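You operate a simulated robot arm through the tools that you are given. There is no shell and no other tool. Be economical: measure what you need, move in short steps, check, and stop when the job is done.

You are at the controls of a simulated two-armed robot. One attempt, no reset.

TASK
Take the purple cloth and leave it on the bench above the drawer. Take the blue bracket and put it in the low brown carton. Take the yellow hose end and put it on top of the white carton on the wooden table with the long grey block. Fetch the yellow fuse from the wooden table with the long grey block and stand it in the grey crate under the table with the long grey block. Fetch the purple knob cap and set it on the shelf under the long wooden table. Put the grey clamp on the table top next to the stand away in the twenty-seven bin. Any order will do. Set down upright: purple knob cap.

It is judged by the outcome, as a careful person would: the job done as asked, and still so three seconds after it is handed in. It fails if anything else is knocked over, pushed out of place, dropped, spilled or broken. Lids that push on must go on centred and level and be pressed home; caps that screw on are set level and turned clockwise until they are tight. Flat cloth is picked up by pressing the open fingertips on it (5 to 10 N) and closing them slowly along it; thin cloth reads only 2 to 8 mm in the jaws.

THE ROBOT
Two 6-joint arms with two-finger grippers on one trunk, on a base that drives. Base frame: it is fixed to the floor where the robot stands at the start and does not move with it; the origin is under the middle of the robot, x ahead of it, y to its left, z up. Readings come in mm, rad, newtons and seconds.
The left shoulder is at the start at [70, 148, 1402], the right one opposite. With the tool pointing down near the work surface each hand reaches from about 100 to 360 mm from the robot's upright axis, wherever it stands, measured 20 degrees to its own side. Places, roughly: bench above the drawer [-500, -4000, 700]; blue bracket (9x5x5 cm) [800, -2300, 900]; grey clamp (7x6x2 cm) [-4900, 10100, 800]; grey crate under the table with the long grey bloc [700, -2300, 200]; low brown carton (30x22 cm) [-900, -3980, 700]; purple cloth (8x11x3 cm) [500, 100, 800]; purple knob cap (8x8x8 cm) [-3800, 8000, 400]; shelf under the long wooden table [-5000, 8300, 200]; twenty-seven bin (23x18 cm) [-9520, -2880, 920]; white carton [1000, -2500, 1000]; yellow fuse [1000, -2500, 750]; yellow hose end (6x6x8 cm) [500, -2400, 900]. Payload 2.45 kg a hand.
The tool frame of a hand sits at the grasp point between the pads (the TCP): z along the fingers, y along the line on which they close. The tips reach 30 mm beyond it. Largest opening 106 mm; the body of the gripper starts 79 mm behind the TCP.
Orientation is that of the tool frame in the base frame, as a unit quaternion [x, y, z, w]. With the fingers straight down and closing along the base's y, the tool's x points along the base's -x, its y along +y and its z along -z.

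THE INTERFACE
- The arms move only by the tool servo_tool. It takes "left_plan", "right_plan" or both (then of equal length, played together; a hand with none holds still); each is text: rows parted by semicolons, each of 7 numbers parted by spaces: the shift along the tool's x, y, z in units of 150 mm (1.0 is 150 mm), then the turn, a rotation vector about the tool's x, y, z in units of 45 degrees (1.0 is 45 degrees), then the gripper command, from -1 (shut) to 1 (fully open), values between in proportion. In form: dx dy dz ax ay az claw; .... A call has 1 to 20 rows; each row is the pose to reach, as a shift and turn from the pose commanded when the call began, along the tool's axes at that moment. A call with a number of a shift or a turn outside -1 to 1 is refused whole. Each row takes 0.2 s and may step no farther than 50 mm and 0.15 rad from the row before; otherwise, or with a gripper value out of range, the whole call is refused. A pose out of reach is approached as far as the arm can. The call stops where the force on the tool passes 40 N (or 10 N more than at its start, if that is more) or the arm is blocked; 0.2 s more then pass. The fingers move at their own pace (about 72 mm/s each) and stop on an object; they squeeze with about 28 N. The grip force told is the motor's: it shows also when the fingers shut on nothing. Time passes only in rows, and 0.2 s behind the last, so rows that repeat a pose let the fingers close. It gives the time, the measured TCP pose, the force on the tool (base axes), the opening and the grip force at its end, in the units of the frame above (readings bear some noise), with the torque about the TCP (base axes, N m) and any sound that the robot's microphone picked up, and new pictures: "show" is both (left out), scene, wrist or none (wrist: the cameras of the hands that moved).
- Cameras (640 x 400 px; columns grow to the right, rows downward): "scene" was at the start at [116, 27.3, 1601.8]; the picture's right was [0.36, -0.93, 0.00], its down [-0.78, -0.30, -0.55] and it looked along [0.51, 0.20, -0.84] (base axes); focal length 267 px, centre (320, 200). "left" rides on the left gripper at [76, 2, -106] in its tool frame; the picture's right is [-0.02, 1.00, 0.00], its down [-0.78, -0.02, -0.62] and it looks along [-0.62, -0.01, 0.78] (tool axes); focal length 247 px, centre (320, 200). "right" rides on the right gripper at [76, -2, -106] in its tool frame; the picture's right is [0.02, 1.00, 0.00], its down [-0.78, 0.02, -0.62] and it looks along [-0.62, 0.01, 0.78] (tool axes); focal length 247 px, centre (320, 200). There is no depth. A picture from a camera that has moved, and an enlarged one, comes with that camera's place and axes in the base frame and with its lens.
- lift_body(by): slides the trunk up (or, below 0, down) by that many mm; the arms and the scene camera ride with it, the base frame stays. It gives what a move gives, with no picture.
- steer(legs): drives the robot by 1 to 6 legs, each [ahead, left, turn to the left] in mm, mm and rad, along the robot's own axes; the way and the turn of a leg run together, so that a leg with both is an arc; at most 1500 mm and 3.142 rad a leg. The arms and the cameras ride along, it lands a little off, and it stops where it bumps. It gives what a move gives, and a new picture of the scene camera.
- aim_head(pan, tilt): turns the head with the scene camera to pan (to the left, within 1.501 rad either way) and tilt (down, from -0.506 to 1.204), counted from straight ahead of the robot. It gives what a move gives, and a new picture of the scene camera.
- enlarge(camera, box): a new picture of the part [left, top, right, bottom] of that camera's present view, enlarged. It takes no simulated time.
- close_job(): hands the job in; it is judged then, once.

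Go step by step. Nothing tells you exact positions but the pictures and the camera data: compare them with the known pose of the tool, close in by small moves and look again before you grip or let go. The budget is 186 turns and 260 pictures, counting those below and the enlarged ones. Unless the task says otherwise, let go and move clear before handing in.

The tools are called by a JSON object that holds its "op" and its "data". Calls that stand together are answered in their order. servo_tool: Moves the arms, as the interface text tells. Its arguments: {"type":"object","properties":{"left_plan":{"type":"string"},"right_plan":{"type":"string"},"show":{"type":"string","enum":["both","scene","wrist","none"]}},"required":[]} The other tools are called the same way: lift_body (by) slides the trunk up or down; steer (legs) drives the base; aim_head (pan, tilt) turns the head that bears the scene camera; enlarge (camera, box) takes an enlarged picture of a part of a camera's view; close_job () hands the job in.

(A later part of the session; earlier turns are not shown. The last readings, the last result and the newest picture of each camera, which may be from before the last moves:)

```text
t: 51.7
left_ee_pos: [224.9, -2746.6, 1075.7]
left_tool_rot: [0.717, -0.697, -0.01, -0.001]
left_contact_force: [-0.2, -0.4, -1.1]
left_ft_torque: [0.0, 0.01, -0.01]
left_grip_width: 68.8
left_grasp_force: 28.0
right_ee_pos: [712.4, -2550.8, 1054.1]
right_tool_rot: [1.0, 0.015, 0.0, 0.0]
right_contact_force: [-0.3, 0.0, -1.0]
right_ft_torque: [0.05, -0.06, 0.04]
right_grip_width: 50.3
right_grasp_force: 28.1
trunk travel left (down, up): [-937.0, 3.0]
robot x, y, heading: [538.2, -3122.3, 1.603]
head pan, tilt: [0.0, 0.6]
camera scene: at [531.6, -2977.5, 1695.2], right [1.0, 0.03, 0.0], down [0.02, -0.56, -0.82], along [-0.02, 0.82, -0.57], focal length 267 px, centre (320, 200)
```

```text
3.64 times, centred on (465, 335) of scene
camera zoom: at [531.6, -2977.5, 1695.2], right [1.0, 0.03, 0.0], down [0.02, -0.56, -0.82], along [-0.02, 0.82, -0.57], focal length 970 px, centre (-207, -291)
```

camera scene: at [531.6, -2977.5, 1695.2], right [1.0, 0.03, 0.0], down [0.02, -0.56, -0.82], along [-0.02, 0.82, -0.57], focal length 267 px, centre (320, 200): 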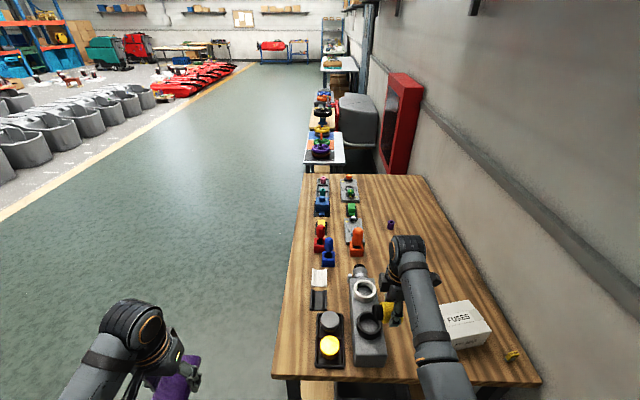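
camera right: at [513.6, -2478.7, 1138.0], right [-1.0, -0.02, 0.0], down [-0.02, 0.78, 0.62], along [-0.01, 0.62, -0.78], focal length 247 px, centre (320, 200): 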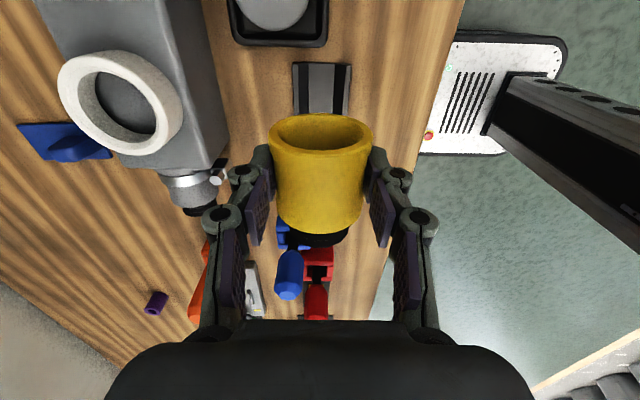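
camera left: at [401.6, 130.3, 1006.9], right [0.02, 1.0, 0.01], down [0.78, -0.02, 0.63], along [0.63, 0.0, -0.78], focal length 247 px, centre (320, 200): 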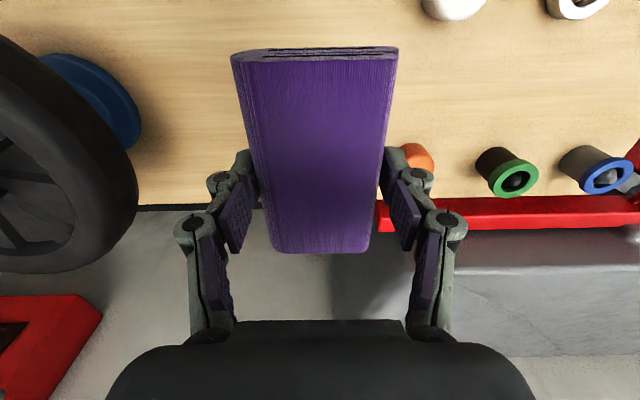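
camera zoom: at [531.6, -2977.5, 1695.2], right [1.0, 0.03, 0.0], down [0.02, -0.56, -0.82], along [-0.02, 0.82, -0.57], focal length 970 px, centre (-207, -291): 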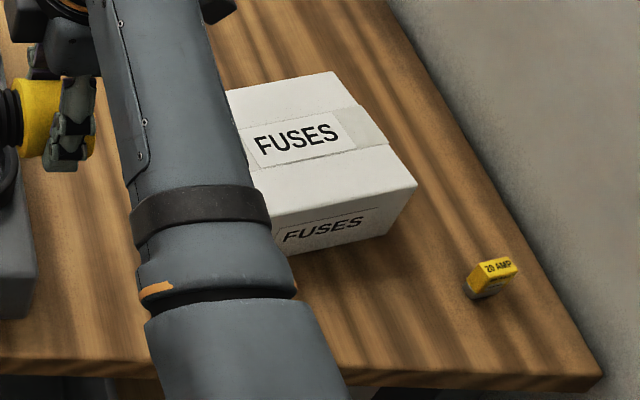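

The carton top is at about z 900, centred near [968, −2495], and the fuse (a small yellow "20 AMP" blade fuse, standing) at about [1108, −2560]. I'll turn the hose end in the air: yaw back first.

{"op": "servo_tool", "data": {"right_plan": "0 0 0 0 0 0.17 -1; 0 0 0 0 0 0.34 -1; 0 0 0 0 0 0.51 -1; 0 0 0 0 0 0.68 -1; 0 0 0 0 0 0.84 -1; 0 0 0 0 0 1 -1", "show": "none"}}

{"op": "servo_tool", "data": {"right_plan": "0 0 0 0 0 0.17 -1; 0 0 0 0 0 0.34 -1; 0 0 0 0 0 0.51 -1; 0 0 0 0 0 0.68 -1; 0 0 0 0 0 0.84 -1; 0 0 0 0 0 1 -1", "show": "none"}}

{"op": "servo_tool", "data": {"right_plan": "0 0 0 0 -0.17 0 -1; 0 0 0 0 -0.34 0 -1; 0 0 0 0 -0.51 0 -1; 0 0 0 0 -0.68 0 -1; 0 0 0 0 -0.84 0 -1; 0 0 0 0 -1 0 -1", "show": "scene"}}

```text
t: 53.1
left_ee_pos: [225.9, -2744.9, 1075.8]
left_tool_rot: [0.717, -0.697, -0.01, 0.0]
left_contact_force: [0.3, -0.2, 0.1]
left_ft_torque: [0.0, -0.03, 0.01]
left_grip_width: 68.8
left_grasp_force: 27.5
right_ee_pos: [713.9, -2549.6, 1052.9]
right_tool_rot: [0.929, -0.371, -0.001, 0.0]
right_contact_force: [-0.2, 0.7, -0.1]
right_ft_torque: [-0.01, 0.01, 0.01]
right_grip_width: 50.1
right_grasp_force: 28.0
trunk travel left (down, up): [-937.0, 3.0]
robot x, y, heading: [537.8, -3117.6, 1.597]
head pan, tilt: [0.0, 0.6]
```

```text
t: 54.5
left_ee_pos: [225.1, -2745.7, 1076.0]
left_tool_rot: [0.717, -0.697, -0.01, -0.001]
left_contact_force: [0.2, -0.3, 0.0]
left_ft_torque: [0.02, 0.02, -0.01]
left_grip_width: 68.9
left_grasp_force: 27.8
right_ee_pos: [713.7, -2549.8, 1054.3]
right_tool_rot: [0.716, -0.698, -0.001, 0.0]
right_contact_force: [0.4, -0.1, -0.6]
right_ft_torque: [-0.05, -0.01, 0.0]
right_grip_width: 50.1
right_grasp_force: 28.2
trunk travel left (down, up): [-937.0, 3.0]
robot x, y, heading: [538.4, -3118.6, 1.599]
head pan, tilt: [0.0, 0.6]
```

```text
t: 55.9
left_ee_pos: [225.9, -2745.6, 1076.7]
left_tool_rot: [0.717, -0.697, -0.012, -0.001]
left_contact_force: [-0.7, -0.1, 0.3]
left_ft_torque: [0.07, 0.01, 0.0]
left_grip_width: 69.1
left_grasp_force: 28.0
right_ee_pos: [712.8, -2549.3, 1053.9]
right_tool_rot: [0.661, -0.644, -0.276, -0.268]
right_contact_force: [-0.2, -0.4, -0.4]
right_ft_torque: [-0.02, 0.0, 0.0]
right_grip_width: 50.1
right_grasp_force: 27.9
trunk travel left (down, up): [-937.0, 3.0]
robot x, y, heading: [535.5, -3120.0, 1.601]
head pan, tilt: [0.0, 0.6]
camera scene: at [532.8, -2978.4, 1695.3], right [1.0, 0.03, 0.0], down [0.02, -0.56, -0.83], along [-0.02, 0.82, -0.56], focal length 267 px, centre (320, 200)
```

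scene: 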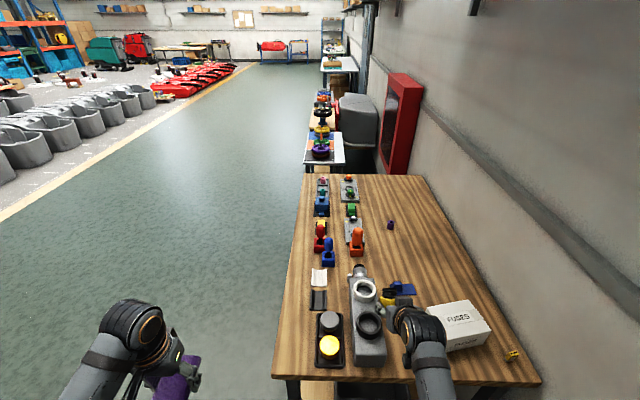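

{"op": "servo_tool", "data": {"right_plan": "0 0 0 0 -0.17 0 -1; 0 0 0 0 -0.34 0 -1; 0 0 0 0 -0.51 0 -1; 0 0 0 0 -0.68 0 -1; 0 0 0 0 -0.84 0 -1; 0 0 0 0 -0.998 0 -1; 0 0 0 0 -0.998 0 -1", "show": "both"}}

```text
t: 57.5
left_ee_pos: [224.6, -2746.8, 1076.4]
left_tool_rot: [0.718, -0.696, -0.01, 0.0]
left_contact_force: [0.3, -0.2, -0.7]
left_ft_torque: [-0.03, 0.0, 0.03]
left_grip_width: 68.9
left_grasp_force: 27.7
right_ee_pos: [713.9, -2550.9, 1054.1]
right_tool_rot: [-0.507, 0.493, 0.507, 0.493]
right_contact_force: [-0.3, 0.3, -1.7]
right_ft_torque: [-0.01, 0.0, -0.01]
right_grip_width: 50.1
right_grasp_force: 27.4
trunk travel left (down, up): [-937.0, 3.0]
robot x, y, heading: [536.4, -3116.7, 1.6]
head pan, tilt: [0.0, 0.6]
camera scene: at [532.7, -2977.6, 1695.2], right [1.0, 0.03, 0.0], down [0.02, -0.56, -0.82], along [-0.02, 0.82, -0.57], focal length 267 px, centre (320, 200)
camera right: at [718.3, -2657.2, 977.1], right [-1.0, -0.03, -0.02], down [0.0, -0.62, 0.78], along [-0.03, 0.78, 0.62], focal length 247 px, centre (320, 200)
```

scene: 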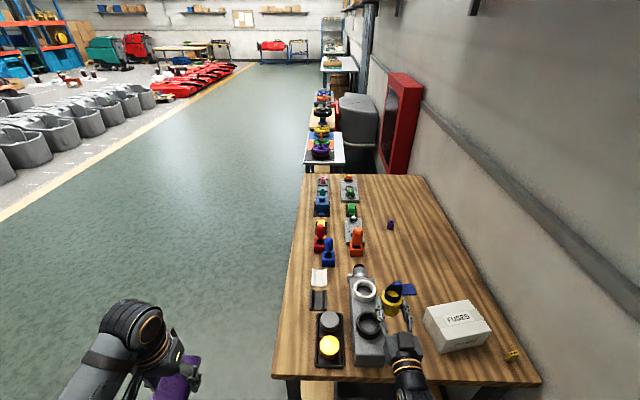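
right: 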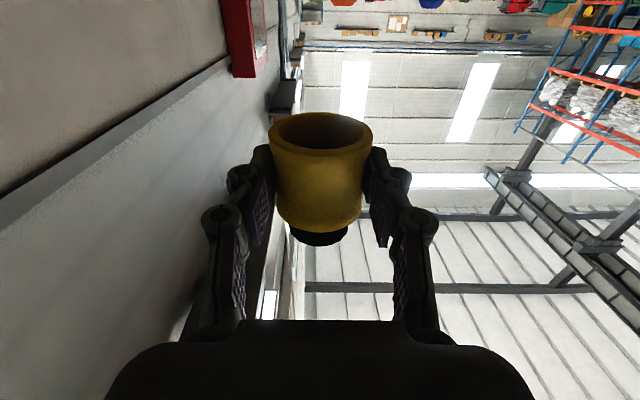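

{"op": "enlarge", "data": {"camera": "scene", "box": [340, 260, 500, 360]}}

```text
4.00 times, centred on (420, 310) of scene
camera zoom: at [532.7, -2977.6, 1695.2], right [1.0, 0.03, 0.0], down [0.02, -0.56, -0.82], along [-0.02, 0.82, -0.57], focal length 1067 px, centre (-80, -240)
```

zoom: 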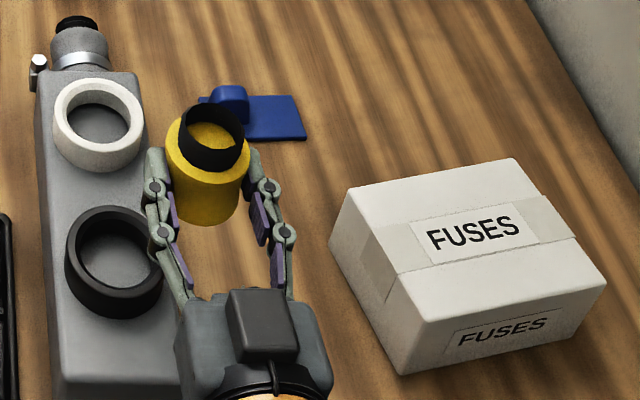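

The hose end is upright in the hand, thread up, yellow ring down. I'll shift the base so it hangs over the carton.

{"op": "steer", "data": {"legs": [[20, -246, 0]]}}

{"op": "enlarge", "data": {"camera": "scene", "box": [300, 240, 500, 365]}}

```text
t: 59.3
left_ee_pos: [467.4, -2718.7, 1075.7]
left_tool_rot: [0.719, -0.695, -0.01, -0.001]
left_contact_force: [-0.7, -0.1, -0.4]
left_ft_torque: [0.0, -0.02, 0.02]
left_grip_width: 69.0
left_grasp_force: 27.9
right_ee_pos: [954.6, -2522.7, 1054.5]
right_tool_rot: [-0.508, 0.492, 0.508, 0.492]
right_contact_force: [-0.4, 0.5, -0.8]
right_ft_torque: [0.0, 0.01, -0.02]
right_grip_width: 49.8
right_grasp_force: 28.0
trunk travel left (down, up): [-937.0, 3.0]
robot x, y, heading: [780.1, -3092.5, 1.603]
head pan, tilt: [0.0, 0.6]
camera scene: at [775.0, -2950.2, 1695.2], right [1.0, 0.03, 0.0], down [0.02, -0.56, -0.82], along [-0.03, 0.82, -0.57], focal length 267 px, centre (320, 200)
```

scene: 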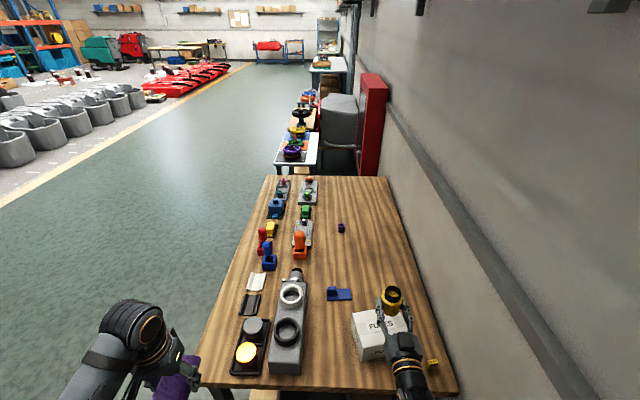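

```text
3.20 times, centred on (400, 302) of scene
camera zoom: at [775.0, -2950.2, 1695.2], right [1.0, 0.03, 0.0], down [0.02, -0.56, -0.82], along [-0.03, 0.82, -0.57], focal length 853 px, centre (64, -128)
```

zoom: 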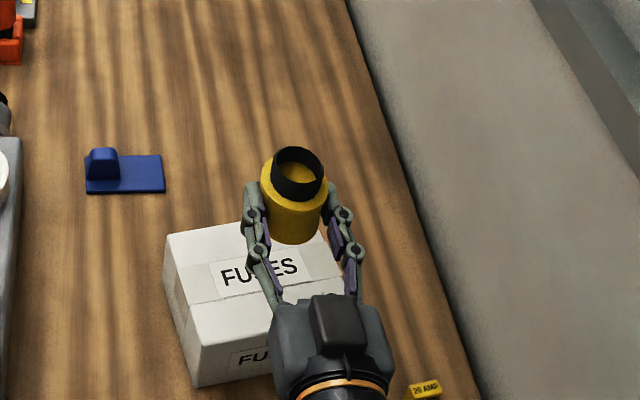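

{"op": "servo_tool", "data": {"right_plan": "0.2 0 0.02 0 0 0 -1; 0.4 0 0.04 0 0 0 -1; 0.6 0 0.04 0 0 0 -1; 0.7 0 0.04 0 0 0 -1; 0.7 0 0.04 0 0 0 -1", "show": "both"}}

{"op": "enlarge", "data": {"camera": "scene", "box": [300, 265, 460, 365]}}

```text
t: 60.5
left_ee_pos: [469.3, -2719.8, 1076.6]
left_tool_rot: [0.719, -0.695, -0.011, -0.001]
left_contact_force: [-0.2, -0.1, 0.2]
left_ft_torque: [0.04, 0.01, -0.03]
left_grip_width: 69.0
left_grasp_force: 27.8
right_ee_pos: [956.1, -2514.5, 955.0]
right_tool_rot: [-0.505, 0.489, 0.511, 0.494]
right_contact_force: [2.6, 3.7, 19.5]
right_ft_torque: [0.09, -0.08, -0.08]
right_grip_width: 50.2
right_grasp_force: 27.9
trunk travel left (down, up): [-937.0, 3.0]
robot x, y, heading: [781.4, -3087.8, 1.604]
head pan, tilt: [0.0, 0.6]
camera scene: at [777.6, -2952.7, 1695.8], right [1.0, 0.03, 0.0], down [0.02, -0.56, -0.83], along [-0.03, 0.83, -0.56], focal length 267 px, centre (320, 200)
camera right: at [960.5, -2621.5, 876.6], right [-1.0, -0.03, -0.02], down [0.0, -0.63, 0.78], along [-0.04, 0.78, 0.63], focal length 247 px, centre (320, 200)
```

scene: 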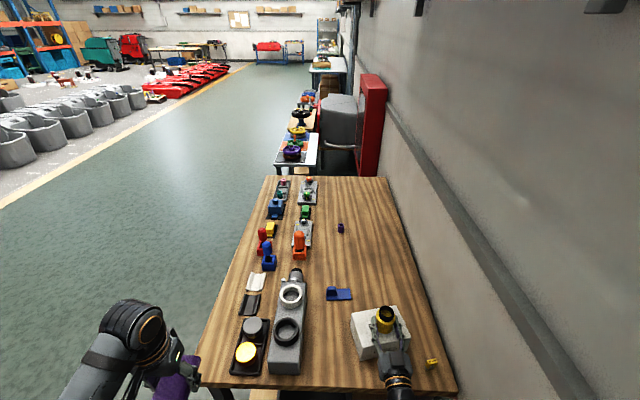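
right: 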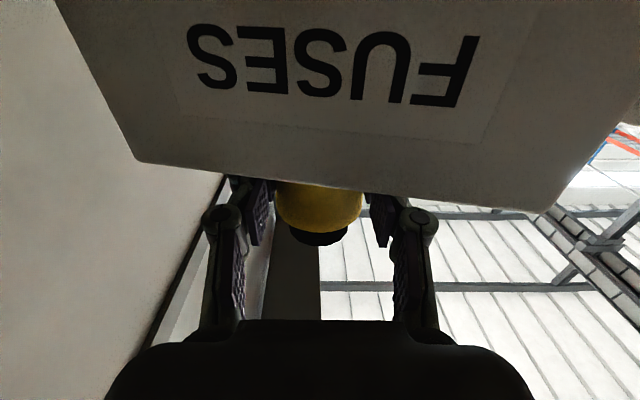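

```text
4.00 times, centred on (380, 315) of scene
camera zoom: at [777.6, -2952.7, 1695.8], right [1.0, 0.03, 0.0], down [0.02, -0.56, -0.83], along [-0.03, 0.83, -0.56], focal length 1067 px, centre (80, -260)
```

zoom: 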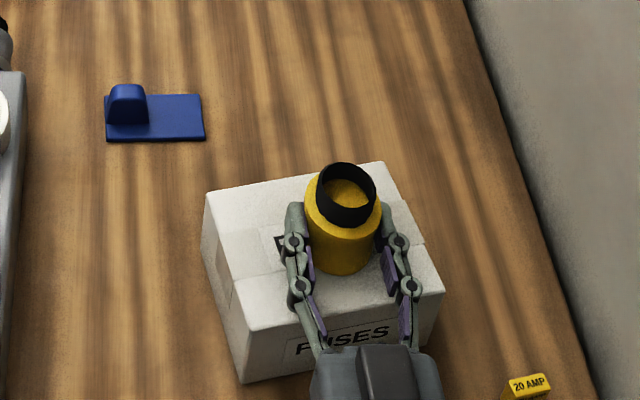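

Contact at z 955: the hose end stands on the carton. I'll ease off 2 mm, open, and back straight out.

{"op": "servo_tool", "data": {"right_plan": "-0.012 0 0 0 0 0 -1; -0.012 0 0 0 0 0 -0.3; -0.012 0 0 0 0 0 0; -0.012 0 0 0 0 0 0.2; -0.012 0 0 0 0 0 0.4; -0.012 0 0 0 0 0 0.7; -0.012 0 0 0 0 0 0.7", "show": "none"}}

{"op": "enlarge", "data": {"camera": "scene", "box": [300, 265, 460, 365]}}

```text
t: 62.1
left_ee_pos: [469.9, -2720.5, 1076.9]
left_tool_rot: [0.719, -0.695, -0.012, -0.001]
left_contact_force: [1.1, 0.0, -1.0]
left_ft_torque: [0.01, 0.0, 0.02]
left_grip_width: 68.8
left_grasp_force: 28.2
right_ee_pos: [955.6, -2517.9, 951.0]
right_tool_rot: [-0.507, 0.492, 0.509, 0.492]
right_contact_force: [1.2, 1.5, 17.3]
right_ft_torque: [-1.9, -0.08, 0.21]
right_grip_width: 89.7
right_grasp_force: 0.0
trunk travel left (down, up): [-937.0, 3.0]
robot x, y, heading: [779.1, -3090.0, 1.6]
head pan, tilt: [0.0, 0.6]
```

```text
4.00 times, centred on (380, 315) of scene
camera zoom: at [777.2, -2952.4, 1695.4], right [1.0, 0.03, 0.0], down [0.02, -0.56, -0.83], along [-0.03, 0.83, -0.56], focal length 1067 px, centre (80, -260)
```

zoom: 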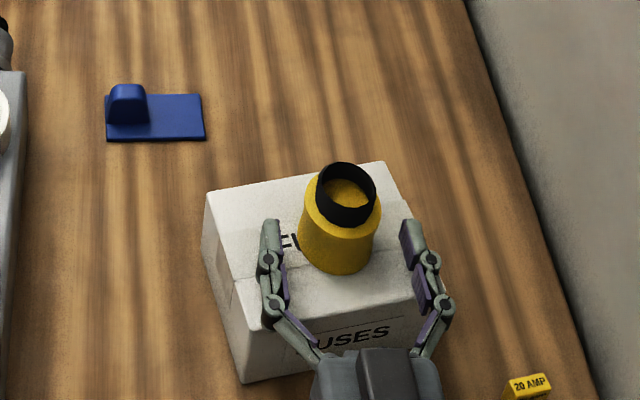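

{"op": "servo_tool", "data": {"right_plan": "-0.04 0 0 0 0 0 0.9; -0.08 0 0 0 0 0 0.9; -0.08 0 0 0 0 0 0.9", "show": "wrist"}}

```text
t: 62.9
left_ee_pos: [470.5, -2720.1, 1076.5]
left_tool_rot: [0.719, -0.695, -0.011, 0.0]
left_contact_force: [0.7, -0.3, -0.9]
left_ft_torque: [0.0, 0.02, -0.01]
left_grip_width: 68.9
left_grasp_force: 28.0
right_ee_pos: [956.2, -2517.3, 963.1]
right_tool_rot: [-0.508, 0.493, 0.508, 0.491]
right_contact_force: [0.3, -0.3, 0.2]
right_ft_torque: [0.0, -0.02, -0.01]
right_grip_width: 100.7
right_grasp_force: 0.0
trunk travel left (down, up): [-937.0, 3.0]
robot x, y, heading: [781.9, -3090.7, 1.604]
head pan, tilt: [0.0, 0.6]
camera right: at [960.6, -2623.3, 885.9], right [-1.0, -0.03, -0.02], down [0.0, -0.62, 0.78], along [-0.04, 0.78, 0.62], focal length 247 px, centre (320, 200)
```

right: 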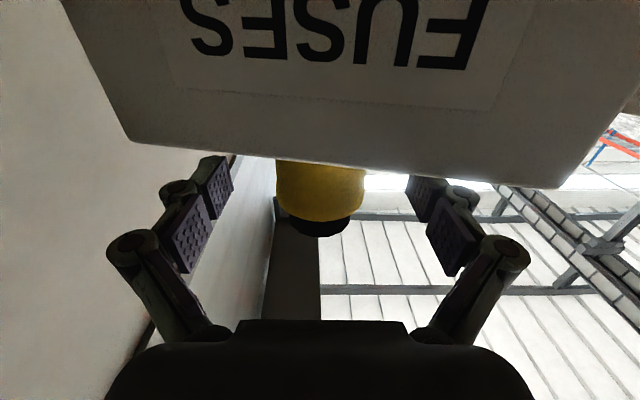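

{"op": "servo_tool", "data": {"right_plan": "0 0 -0.2 0 0 0 0.9; 0 0 -0.45 0 0 0 0.9; 0 0 -0.7 0 0 0 0.9; -0.3 0 -0.7 0 0 0 0.9; -0.6 0 -0.7 0 0 0 0.9; -0.6 0 -0.7 0 0 0 0.9", "show": "scene"}}

{"op": "enlarge", "data": {"camera": "scene", "box": [300, 270, 460, 370]}}

```text
t: 64.3
left_ee_pos: [470.0, -2718.7, 1076.9]
left_tool_rot: [0.719, -0.695, -0.01, 0.0]
left_contact_force: [0.7, 0.3, -0.5]
left_ft_torque: [-0.01, -0.06, 0.01]
left_grip_width: 68.7
left_grasp_force: 27.9
right_ee_pos: [960.3, -2620.1, 1052.6]
right_tool_rot: [-0.508, 0.492, 0.508, 0.492]
right_contact_force: [-1.1, 0.5, -0.4]
right_ft_torque: [0.02, -0.01, 0.0]
right_grip_width: 100.7
right_grasp_force: 0.1
trunk travel left (down, up): [-937.0, 3.0]
robot x, y, heading: [785.3, -3090.7, 1.601]
head pan, tilt: [0.0, 0.6]
camera scene: at [778.1, -2949.8, 1695.2], right [1.0, 0.03, 0.0], down [0.02, -0.56, -0.82], along [-0.03, 0.82, -0.57], focal length 267 px, centre (320, 200)
```

scene: 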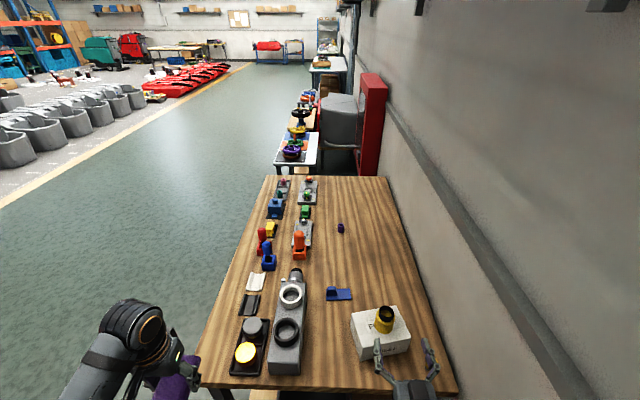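

```text
4.00 times, centred on (380, 320) of scene
camera zoom: at [778.1, -2949.8, 1695.2], right [1.0, 0.03, 0.0], down [0.02, -0.56, -0.82], along [-0.03, 0.82, -0.57], focal length 1067 px, centre (80, -280)
```

zoom: 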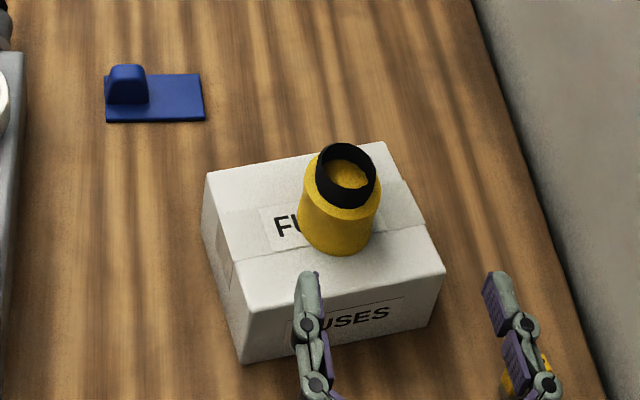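

The hose end stands upright on the carton. Now I'll point the right hand down again and look at the fuse.

{"op": "servo_tool", "data": {"right_plan": "0 0 0 0 0.17 0 0.9; 0 0 0 0 0.34 0 0.9; 0 0 0 0 0.51 0 0.9; 0 0 0 0 0.68 0 0.9; 0 0 0 0 0.84 0 0.9; 0 0 0 0 0.998 0 0.9", "show": "none"}}

{"op": "servo_tool", "data": {"right_plan": "0 0 0 0 0.17 0 0.9; 0 0 0 0 0.34 0 0.9; 0 0 0 0 0.51 0 0.9; 0 0 0 0 0.68 0 0.9; 0 0 0 0 0.84 0 0.9; 0 0 0 0 0.998 0 0.9; 0 0 0 0 0.998 0 0.9", "show": "none"}}

{"op": "steer", "data": {"legs": [[20, -100, -0.03]]}}

{"op": "enlarge", "data": {"camera": "right", "box": [0, 0, 640, 400]}}

```text
t: 65.7
left_ee_pos: [470.2, -2718.2, 1076.1]
left_tool_rot: [0.72, -0.694, -0.01, -0.001]
left_contact_force: [0.2, 0.4, 0.3]
left_ft_torque: [0.01, -0.02, -0.01]
left_grip_width: 68.9
left_grasp_force: 28.0
right_ee_pos: [959.8, -2620.3, 1052.8]
right_tool_rot: [0.664, -0.643, -0.275, -0.265]
right_contact_force: [-0.6, 0.1, -0.5]
right_ft_torque: [-0.03, 0.0, 0.01]
right_grip_width: 100.6
right_grasp_force: 0.0
right hand out of reach, approached as far as the arm can: row 2
trunk travel left (down, up): [-937.0, 3.0]
robot x, y, heading: [783.8, -3091.2, 1.605]
head pan, tilt: [0.0, 0.6]
```

```text
t: 67.3
left_ee_pos: [469.4, -2720.6, 1075.4]
left_tool_rot: [0.719, -0.695, -0.011, -0.001]
left_contact_force: [0.0, 0.3, -0.4]
left_ft_torque: [-0.01, 0.01, 0.01]
left_grip_width: 69.1
left_grasp_force: 28.5
right_ee_pos: [959.6, -2621.4, 1053.6]
right_tool_rot: [0.718, -0.696, -0.002, 0.0]
right_contact_force: [-0.8, -0.2, 0.5]
right_ft_torque: [-0.01, -0.03, -0.01]
right_grip_width: 100.3
right_grasp_force: 0.0
trunk travel left (down, up): [-937.0, 3.0]
robot x, y, heading: [779.0, -3088.8, 1.6]
head pan, tilt: [0.0, 0.6]
```

```text
t: 68.4
left_ee_pos: [581.2, -2688.9, 1076.3]
left_tool_rot: [0.709, -0.705, -0.011, 0.0]
left_contact_force: [-0.1, 1.1, -0.1]
left_ft_torque: [-0.02, 0.01, 0.0]
left_grip_width: 68.9
left_grasp_force: 27.6
right_ee_pos: [1073.1, -2605.1, 1053.5]
right_tool_rot: [0.708, -0.707, -0.002, -0.001]
right_contact_force: [-0.1, 0.3, 0.2]
right_ft_torque: [0.01, 0.02, -0.02]
right_grip_width: 100.7
right_grasp_force: 0.0
trunk travel left (down, up): [-937.0, 3.0]
robot x, y, heading: [883.5, -3071.2, 1.571]
head pan, tilt: [0.0, 0.6]
camera scene: at [883.0, -2929.0, 1695.3], right [1.0, 0.0, 0.0], down [0.0, -0.56, -0.83], along [0.0, 0.83, -0.56], focal length 267 px, centre (320, 200)
```

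scene: 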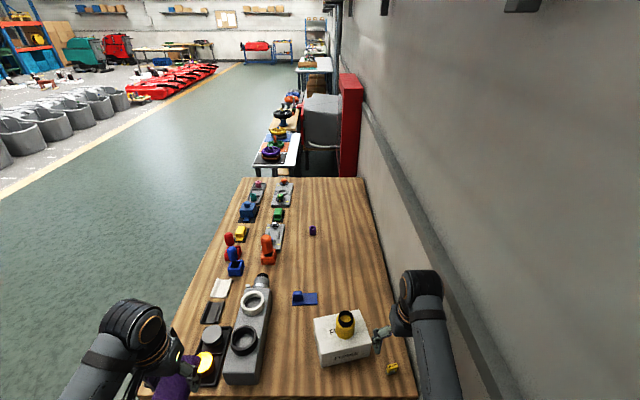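

```text
1.00 times, centred on (320, 200) of right (not enlarged: the box is as wide or as high as the picture)
camera zoom: at [1076.3, -2682.8, 1158.9], right [-1.0, -0.02, 0.0], down [-0.02, 0.78, 0.62], along [-0.02, 0.62, -0.78], focal length 247 px, centre (320, 200)
```

zoom: 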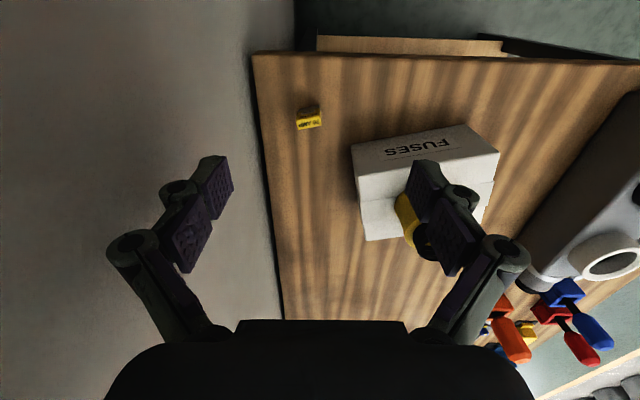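

{"op": "enlarge", "data": {"camera": "right", "box": [270, 90, 350, 140]}}

{"op": "enlarge", "data": {"camera": "scene", "box": [360, 345, 424, 385]}}

```text
8.00 times, centred on (310, 115) of right
camera zoom: at [1076.3, -2682.8, 1158.9], right [-1.0, -0.02, 0.0], down [-0.02, 0.78, 0.62], along [-0.02, 0.62, -0.78], focal length 1976 px, centre (400, 880)
```

zoom: 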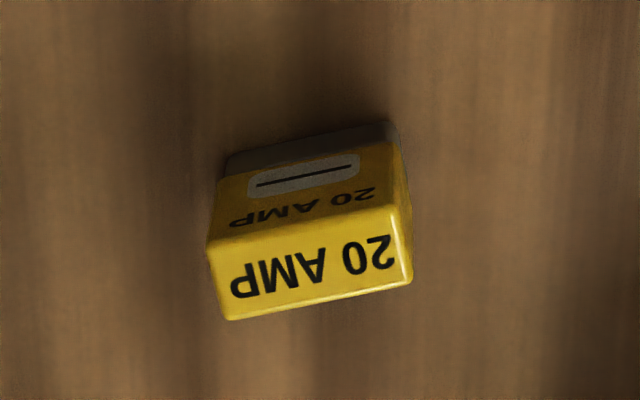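

```text
10.00 times, centred on (392, 365) of scene
camera zoom: at [883.0, -2929.0, 1695.3], right [1.0, 0.0, 0.0], down [0.0, -0.56, -0.83], along [0.0, 0.83, -0.56], focal length 2667 px, centre (-400, -1450)
```

zoom: 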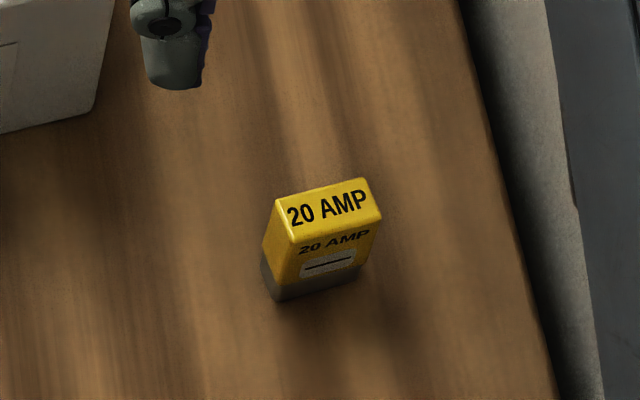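

The fuse stands at about [1085, −2573], roughly 31×14 mm and 40 tall. Before choosing a grip I want to see the grey crate under the table, so I'll go back to the front and look low.

{"op": "steer", "data": {"legs": [[-180, 0, 0], [0, 1150, 0], [0, 0, -1.571], [-100, 950, 0]]}}

{"op": "lift_body", "data": {"by": -600}}

{"op": "aim_head", "data": {"pan": 0.0, "tilt": 0.45}}

```text
t: 83.9
left_ee_pos: [35.0, -2029.0, 1076.7]
left_tool_rot: [0.015, 1.0, 0.007, 0.007]
left_contact_force: [0.5, -0.4, -0.7]
left_ft_torque: [0.02, 0.04, -0.04]
left_grip_width: 68.8
left_grasp_force: 28.3
right_ee_pos: [101.7, -2524.1, 1052.4]
right_tool_rot: [0.016, 1.0, 0.001, 0.002]
right_contact_force: [0.3, -0.2, -0.9]
right_ft_torque: [0.03, 0.02, 0.0]
right_grip_width: 100.8
right_grasp_force: 0.0
trunk travel left (down, up): [-937.0, 3.0]
robot x, y, heading: [-357.3, -2314.7, -0.03]
head pan, tilt: [0.0, 0.6]
camera scene: at [-217.2, -2320.1, 1695.2], right [-0.03, -1.0, 0.0], down [-0.56, 0.02, -0.82], along [0.82, -0.03, -0.57], focal length 267 px, centre (320, 200)
```

scene: 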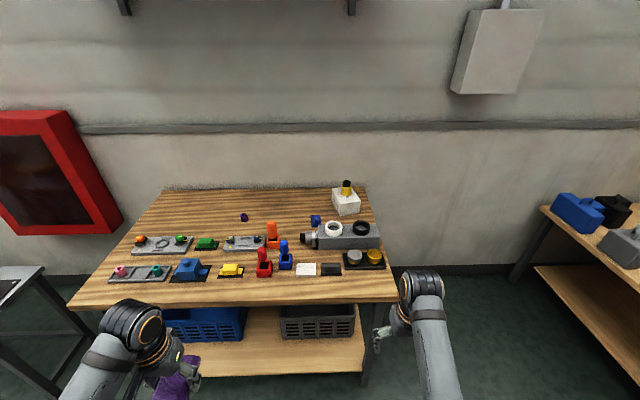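

```text
refused: -600 is not a number from -400 to 400
```

```text
t: 84.6
left_ee_pos: [34.3, -2027.7, 1075.0]
left_tool_rot: [0.015, 1.0, 0.007, 0.008]
left_contact_force: [0.1, 0.8, 0.0]
left_ft_torque: [0.0, 0.0, 0.03]
left_grip_width: 68.9
left_grasp_force: 28.1
right_ee_pos: [101.4, -2524.5, 1053.2]
right_tool_rot: [0.017, 1.0, 0.0, 0.002]
right_contact_force: [0.7, -0.3, -0.5]
right_ft_torque: [-0.02, -0.02, -0.02]
right_grip_width: 101.0
right_grasp_force: 0.0
trunk travel left (down, up): [-937.0, 3.0]
robot x, y, heading: [-357.2, -2314.6, -0.032]
head pan, tilt: [0.0, 0.45]
camera scene: at [-213.7, -2319.0, 1708.7], right [-0.03, -1.0, 0.0], down [-0.44, 0.01, -0.9], along [0.9, -0.03, -0.44], focal length 267 px, centre (320, 200)
```

scene: 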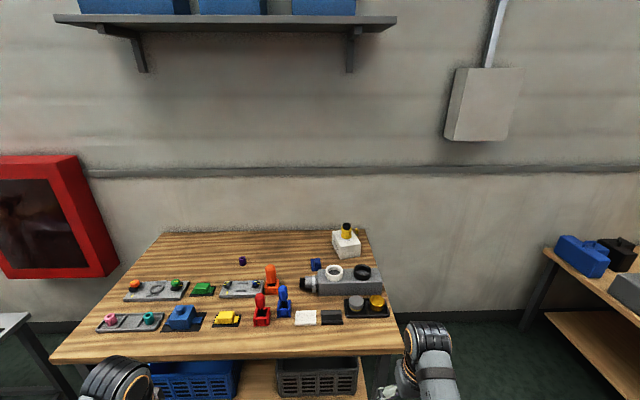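

{"op": "lift_body", "data": {"by": -400}}

{"op": "lift_body", "data": {"by": -300}}

{"op": "aim_head", "data": {"pan": 0.0, "tilt": 0.6}}

{"op": "enlarge", "data": {"camera": "right", "box": [0, 0, 640, 400]}}

```text
t: 88.4
left_ee_pos: [35.0, -2027.9, 675.7]
left_tool_rot: [0.015, 1.0, 0.007, 0.008]
left_contact_force: [-0.6, 0.3, -1.0]
left_ft_torque: [0.0, 0.03, 0.03]
left_grip_width: 69.1
left_grasp_force: 28.3
right_ee_pos: [99.3, -2523.3, 652.8]
right_tool_rot: [0.016, 1.0, 0.001, 0.0]
right_contact_force: [1.0, 1.1, -0.5]
right_ft_torque: [-0.03, -0.01, 0.01]
right_grip_width: 100.8
right_grasp_force: 0.0
trunk travel left (down, up): [-537.0, 403.0]
robot x, y, heading: [-355.2, -2316.5, -0.035]
head pan, tilt: [0.0, 0.45]
```

```text
t: 91.4
left_ee_pos: [34.9, -2028.6, 376.5]
left_tool_rot: [0.015, 1.0, 0.007, 0.008]
left_contact_force: [-1.1, -1.0, 0.0]
left_ft_torque: [0.0, 0.01, -0.01]
left_grip_width: 68.9
left_grasp_force: 28.0
right_ee_pos: [100.5, -2523.6, 352.9]
right_tool_rot: [0.017, 1.0, 0.001, 0.002]
right_contact_force: [0.0, 0.8, 0.5]
right_ft_torque: [0.01, 0.0, -0.01]
right_grip_width: 100.7
right_grasp_force: 0.0
trunk travel left (down, up): [-237.0, 703.0]
robot x, y, heading: [-355.5, -2316.5, -0.038]
head pan, tilt: [0.0, 0.45]
```

```text
t: 92.1
left_ee_pos: [35.1, -2029.4, 375.9]
left_tool_rot: [0.015, 1.0, 0.007, 0.009]
left_contact_force: [-0.8, 0.0, -0.1]
left_ft_torque: [-0.04, -0.02, -0.02]
left_grip_width: 68.9
left_grasp_force: 28.0
right_ee_pos: [101.6, -2524.3, 352.5]
right_tool_rot: [0.017, 1.0, 0.001, 0.002]
right_contact_force: [-0.2, 0.3, -0.2]
right_ft_torque: [0.02, -0.01, 0.0]
right_grip_width: 100.8
right_grasp_force: 0.1
trunk travel left (down, up): [-237.0, 703.0]
robot x, y, heading: [-357.5, -2314.9, -0.036]
head pan, tilt: [0.0, 0.6]
camera scene: at [-217.3, -2319.0, 995.3], right [-0.03, -1.0, 0.0], down [-0.56, 0.02, -0.83], along [0.82, -0.03, -0.56], focal length 267 px, centre (320, 200)
```

scene: 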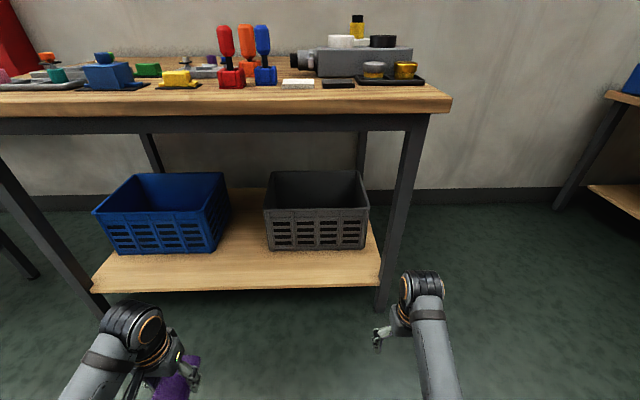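

```text
1.00 times, centred on (320, 200) of right (not enlarged: the box is as wide or as high as the picture)
camera zoom: at [24.1, -2523.9, 458.8], right [0.01, 1.0, 0.0], down [0.78, -0.01, 0.62], along [0.62, -0.01, -0.78], focal length 247 px, centre (320, 200)
```

zoom: 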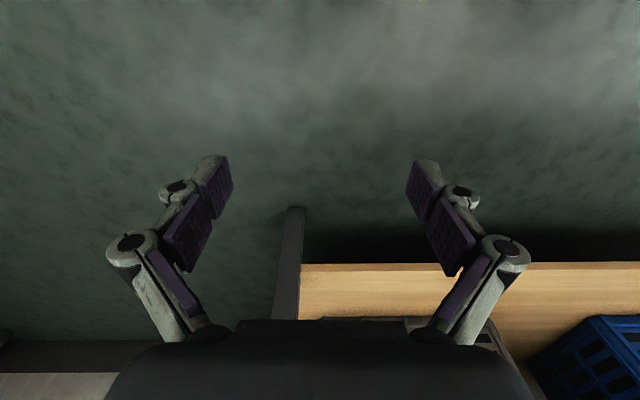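

The grey crate sits on the low shelf, about x 640–940, y −2340, rim z≈370; I'll need both space and a free left side for it. So first: raise up, go to the right end and take the blue bracket, then deliver cloth and bracket to the bench together.

{"op": "lift_body", "data": {"by": 400}}

{"op": "lift_body", "data": {"by": 300}}

{"op": "aim_head", "data": {"pan": -0.2, "tilt": 0.75}}

{"op": "steer", "data": {"legs": [[0, -830, 0], [0, 0, 1.607], [0, -1000, 0]]}}

```text
t: 95.9
left_ee_pos: [34.1, -2028.0, 776.1]
left_tool_rot: [0.015, 1.0, 0.007, 0.008]
left_contact_force: [0.3, -0.6, -0.3]
left_ft_torque: [0.01, -0.02, -0.01]
left_grip_width: 68.8
left_grasp_force: 27.6
right_ee_pos: [101.0, -2524.2, 753.2]
right_tool_rot: [0.016, 1.0, 0.0, 0.002]
right_contact_force: [0.1, 0.2, -0.4]
right_ft_torque: [0.01, 0.01, 0.02]
right_grip_width: 100.6
right_grasp_force: 0.0
trunk travel left (down, up): [-637.0, 303.0]
robot x, y, heading: [-356.7, -2318.7, -0.037]
head pan, tilt: [0.0, 0.6]
```

```text
t: 98.9
left_ee_pos: [33.9, -2028.3, 1076.8]
left_tool_rot: [0.015, 1.0, 0.007, 0.007]
left_contact_force: [-0.5, 1.2, 0.6]
left_ft_torque: [-0.02, 0.01, -0.02]
left_grip_width: 69.1
left_grasp_force: 28.3
right_ee_pos: [100.3, -2524.0, 1052.5]
right_tool_rot: [0.017, 1.0, 0.001, 0.001]
right_contact_force: [-1.5, -0.3, -0.1]
right_ft_torque: [0.02, 0.01, 0.02]
right_grip_width: 100.9
right_grasp_force: 0.1
trunk travel left (down, up): [-937.0, 3.0]
robot x, y, heading: [-356.3, -2315.5, -0.032]
head pan, tilt: [0.0, 0.6]
```

```text
t: 99.7
left_ee_pos: [33.9, -2028.4, 1075.7]
left_tool_rot: [0.015, 1.0, 0.007, 0.007]
left_contact_force: [0.3, -0.8, -1.3]
left_ft_torque: [0.01, 0.02, -0.04]
left_grip_width: 68.9
left_grasp_force: 27.8
right_ee_pos: [100.1, -2524.1, 1052.4]
right_tool_rot: [0.016, 1.0, 0.001, 0.001]
right_contact_force: [-0.1, 0.2, 0.5]
right_ft_torque: [0.0, 0.02, 0.04]
right_grip_width: 100.5
right_grasp_force: 0.1
trunk travel left (down, up): [-937.0, 3.0]
robot x, y, heading: [-357.3, -2315.3, -0.033]
head pan, tilt: [-0.201, 0.75]
camera scene: at [-224.9, -2335.2, 1682.4], right [-0.23, -0.97, 0.0], down [-0.66, 0.16, -0.73], along [0.71, -0.17, -0.68], focal length 267 px, centre (320, 200)
```

scene: 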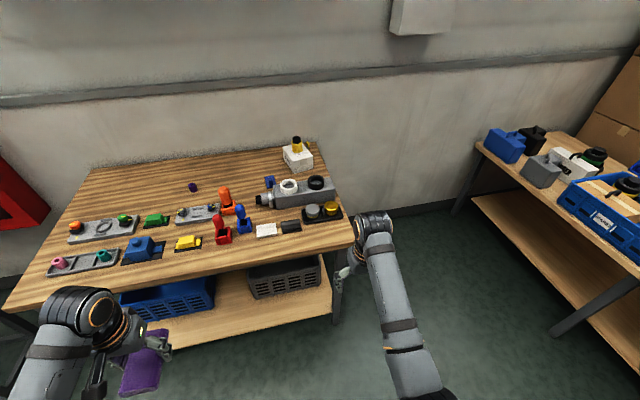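

```text
t: 112.8
left_ee_pos: [320.5, -2756.3, 1077.8]
left_tool_rot: [0.713, -0.701, -0.011, -0.001]
left_contact_force: [0.2, -0.3, 0.2]
left_ft_torque: [0.02, 0.0, 0.0]
left_grip_width: 68.8
left_grasp_force: 28.0
right_ee_pos: [811.2, -2668.7, 1053.5]
right_tool_rot: [0.712, -0.702, -0.002, -0.001]
right_contact_force: [0.6, -0.1, 0.9]
right_ft_torque: [0.0, -0.03, 0.04]
right_grip_width: 100.9
right_grasp_force: 0.1
trunk travel left (down, up): [-937.0, 3.0]
robot x, y, heading: [627.3, -3136.1, 1.582]
head pan, tilt: [-0.201, 0.75]
camera scene: at [640.1, -3000.8, 1682.4], right [0.98, -0.19, 0.0], down [-0.13, -0.67, -0.73], along [0.14, 0.72, -0.68], focal length 267 px, centre (320, 200)
```

scene: 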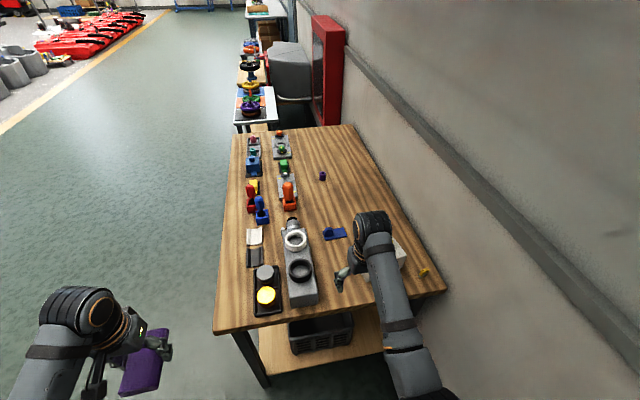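

{"op": "steer", "data": {"legs": [[120, 0, 0]]}}

{"op": "servo_tool", "data": {"right_plan": "-0.33 0 0 0 0 0 0.9; -0.66 0 0 0 0 0 0.9; -0.99 0 0 0 0 0 0.9; -0.99 0 0 0 0 0 0.9", "show": "both"}}

```text
t: 114.0
left_ee_pos: [318.8, -2641.0, 1076.4]
left_tool_rot: [0.713, -0.701, -0.01, -0.002]
left_contact_force: [-0.9, 0.4, -0.2]
left_ft_torque: [-0.01, 0.01, -0.03]
left_grip_width: 69.0
left_grasp_force: 28.0
right_ee_pos: [811.1, -2550.0, 1053.6]
right_tool_rot: [0.712, -0.702, -0.002, -0.001]
right_contact_force: [-0.4, -0.7, -0.2]
right_ft_torque: [0.04, -0.03, -0.02]
right_grip_width: 100.8
right_grasp_force: 0.1
trunk travel left (down, up): [-937.0, 3.0]
robot x, y, heading: [625.3, -3016.2, 1.585]
head pan, tilt: [-0.201, 0.75]
camera scene: at [639.5, -2884.4, 1682.7], right [0.98, -0.19, 0.0], down [-0.13, -0.67, -0.73], along [0.14, 0.72, -0.68], focal length 267 px, centre (320, 200)
```

scene: 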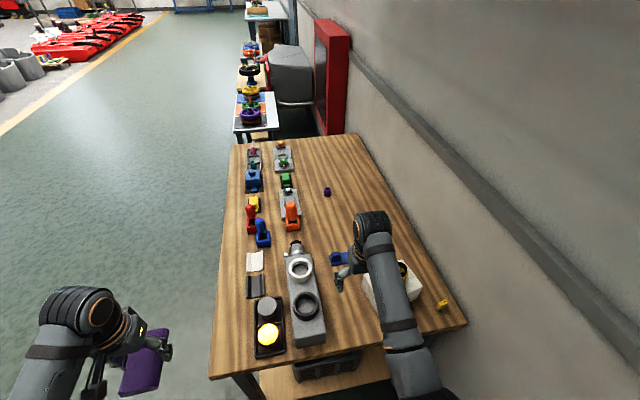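

```text
t: 115.0
left_ee_pos: [318.6, -2639.2, 1075.6]
left_tool_rot: [0.713, -0.701, -0.011, 0.0]
left_contact_force: [0.3, 0.1, -0.9]
left_ft_torque: [-0.01, 0.0, 0.0]
left_grip_width: 68.8
left_grasp_force: 28.0
right_ee_pos: [808.4, -2399.3, 1056.8]
right_tool_rot: [0.711, -0.703, -0.002, -0.001]
right_contact_force: [0.7, -0.2, 0.6]
right_ft_torque: [0.02, -0.01, -0.01]
right_grip_width: 100.4
right_grasp_force: 0.0
trunk travel left (down, up): [-937.0, 3.0]
robot x, y, heading: [627.0, -3010.7, 1.585]
head pan, tilt: [-0.201, 0.75]
camera scene: at [639.7, -2881.9, 1682.4], right [0.98, -0.19, 0.0], down [-0.13, -0.67, -0.73], along [0.14, 0.72, -0.68], focal length 267 px, centre (320, 200)
camera right: at [812.1, -2476.1, 1162.2], right [-1.0, -0.04, 0.0], down [-0.03, 0.78, 0.63], along [-0.02, 0.62, -0.78], focal length 247 px, centre (320, 200)
```

scene: 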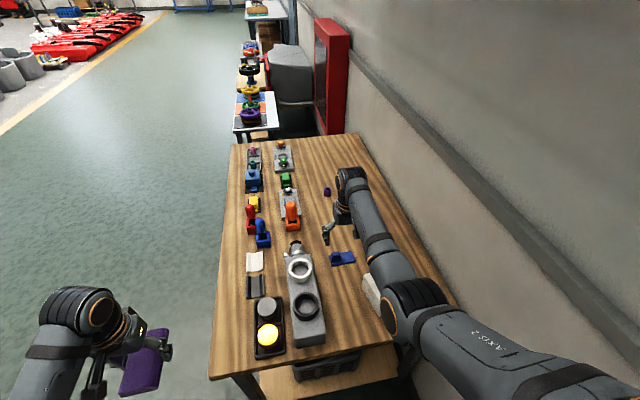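
right: 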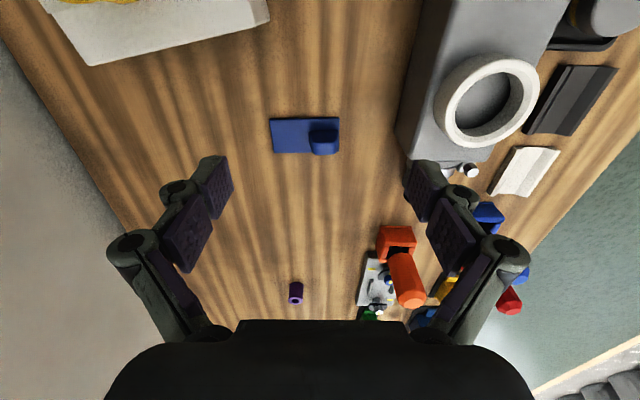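

{"op": "enlarge", "data": {"camera": "right", "box": [250, 100, 362, 170]}}

{"op": "enlarge", "data": {"camera": "scene", "box": [300, 230, 428, 310]}}

```text
5.71 times, centred on (306, 135) of right
camera zoom: at [812.1, -2476.1, 1162.2], right [-1.0, -0.04, 0.0], down [-0.03, 0.78, 0.63], along [-0.02, 0.62, -0.78], focal length 1411 px, centre (400, 571)
```

zoom: 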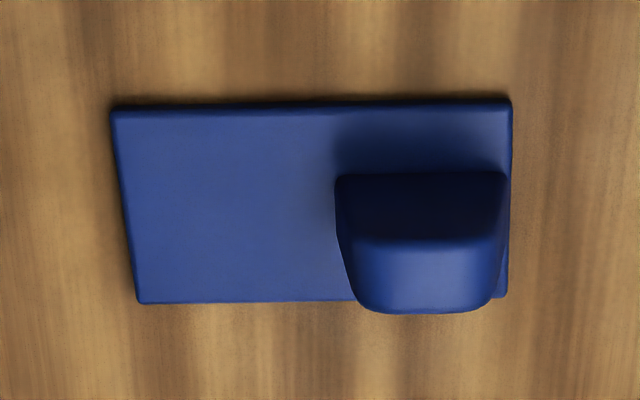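

```text
5.00 times, centred on (364, 270) of scene
camera zoom: at [639.7, -2881.9, 1682.4], right [0.98, -0.19, 0.0], down [-0.13, -0.67, -0.73], along [0.14, 0.72, -0.68], focal length 1333 px, centre (100, -150)
```

zoom: 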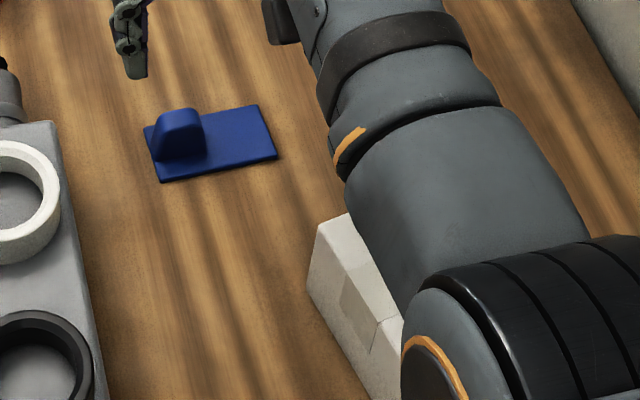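

The bracket's fin is at about [804, −2338], 38 mm along x and ~18 mm thick along y. I'll yaw the right hand to close along y and come above it.

{"op": "servo_tool", "data": {"right_plan": "-0.08 0 0 0 0 -0.17 0.9; -0.16 0 0 0 0 -0.34 0.9; -0.24 0.03 0 0 0 -0.51 0.9; -0.32 0.03 0 0 0 -0.68 0.9; -0.41 0.03 0 0 0 -0.84 0.9; -0.41 0.03 0 0 0 -1 0.9", "show": "none"}}

{"op": "servo_tool", "data": {"right_plan": "0 0 0 0 0 -0.17 0.9; 0 0 0.1 0 0 -0.34 0.7; 0 0 0.2 0 0 -0.51 0.5; 0 0 0.3 0 0 -0.68 0.5; 0 0 0.4 0 0 -0.84 0.5; 0 0 0.5 0 0 -0.96 0.5; 0 0 0.5 0 0 -0.96 0.5", "show": "both"}}

```text
t: 116.4
left_ee_pos: [318.7, -2639.3, 1075.7]
left_tool_rot: [0.713, -0.701, -0.011, -0.001]
left_contact_force: [-0.1, -0.4, 0.4]
left_ft_torque: [0.01, 0.01, 0.03]
left_grip_width: 68.9
left_grasp_force: 27.8
right_ee_pos: [804.4, -2349.3, 1056.6]
right_tool_rot: [0.927, -0.375, -0.001, -0.001]
right_contact_force: [0.0, 0.0, 0.9]
right_ft_torque: [0.03, 0.0, -0.01]
right_grip_width: 100.8
right_grasp_force: 0.0
right hand out of reach, approached as far as the arm can: row 5, 6
trunk travel left (down, up): [-937.0, 3.0]
robot x, y, heading: [626.0, -3013.7, 1.583]
head pan, tilt: [-0.201, 0.75]
```

```text
t: 118.0
left_ee_pos: [318.5, -2637.4, 1075.7]
left_tool_rot: [0.713, -0.701, -0.01, -0.001]
left_contact_force: [0.2, -0.1, -0.1]
left_ft_torque: [0.03, -0.02, 0.0]
left_grip_width: 68.8
left_grasp_force: 28.1
right_ee_pos: [808.6, -2372.7, 994.9]
right_tool_rot: [1.0, -0.008, -0.001, -0.002]
right_contact_force: [0.3, 0.6, 0.0]
right_ft_torque: [0.0, -0.01, 0.03]
right_grip_width: 79.7
right_grasp_force: 0.0
right hand out of reach, approached as far as the arm can: row 2, 3, 4, 5, 6, 7
trunk travel left (down, up): [-937.0, 3.0]
robot x, y, heading: [621.7, -3013.3, 1.584]
head pan, tilt: [-0.201, 0.75]
camera scene: at [639.3, -2880.3, 1682.3], right [0.98, -0.19, 0.0], down [-0.13, -0.67, -0.73], along [0.14, 0.72, -0.68], focal length 267 px, centre (320, 200)
camera right: at [884.7, -2372.7, 1100.6], right [0.01, -1.0, 0.0], down [-0.78, -0.01, 0.62], along [-0.62, 0.0, -0.78], focal length 247 px, centre (320, 200)
```

scene: 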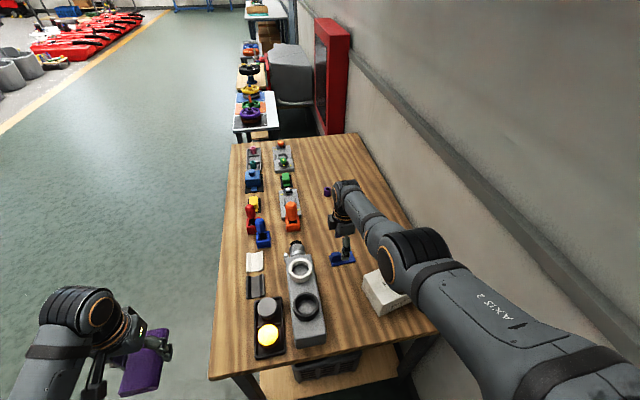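
right: 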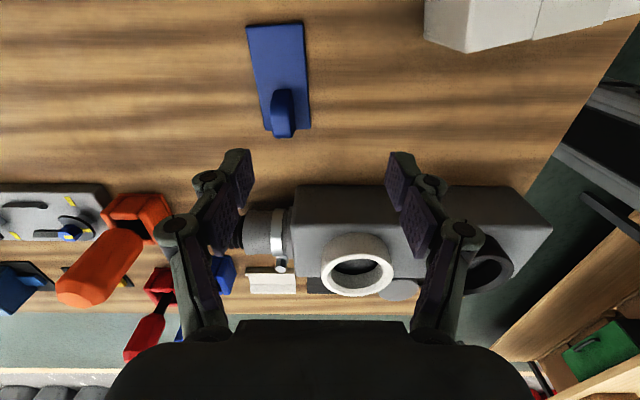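

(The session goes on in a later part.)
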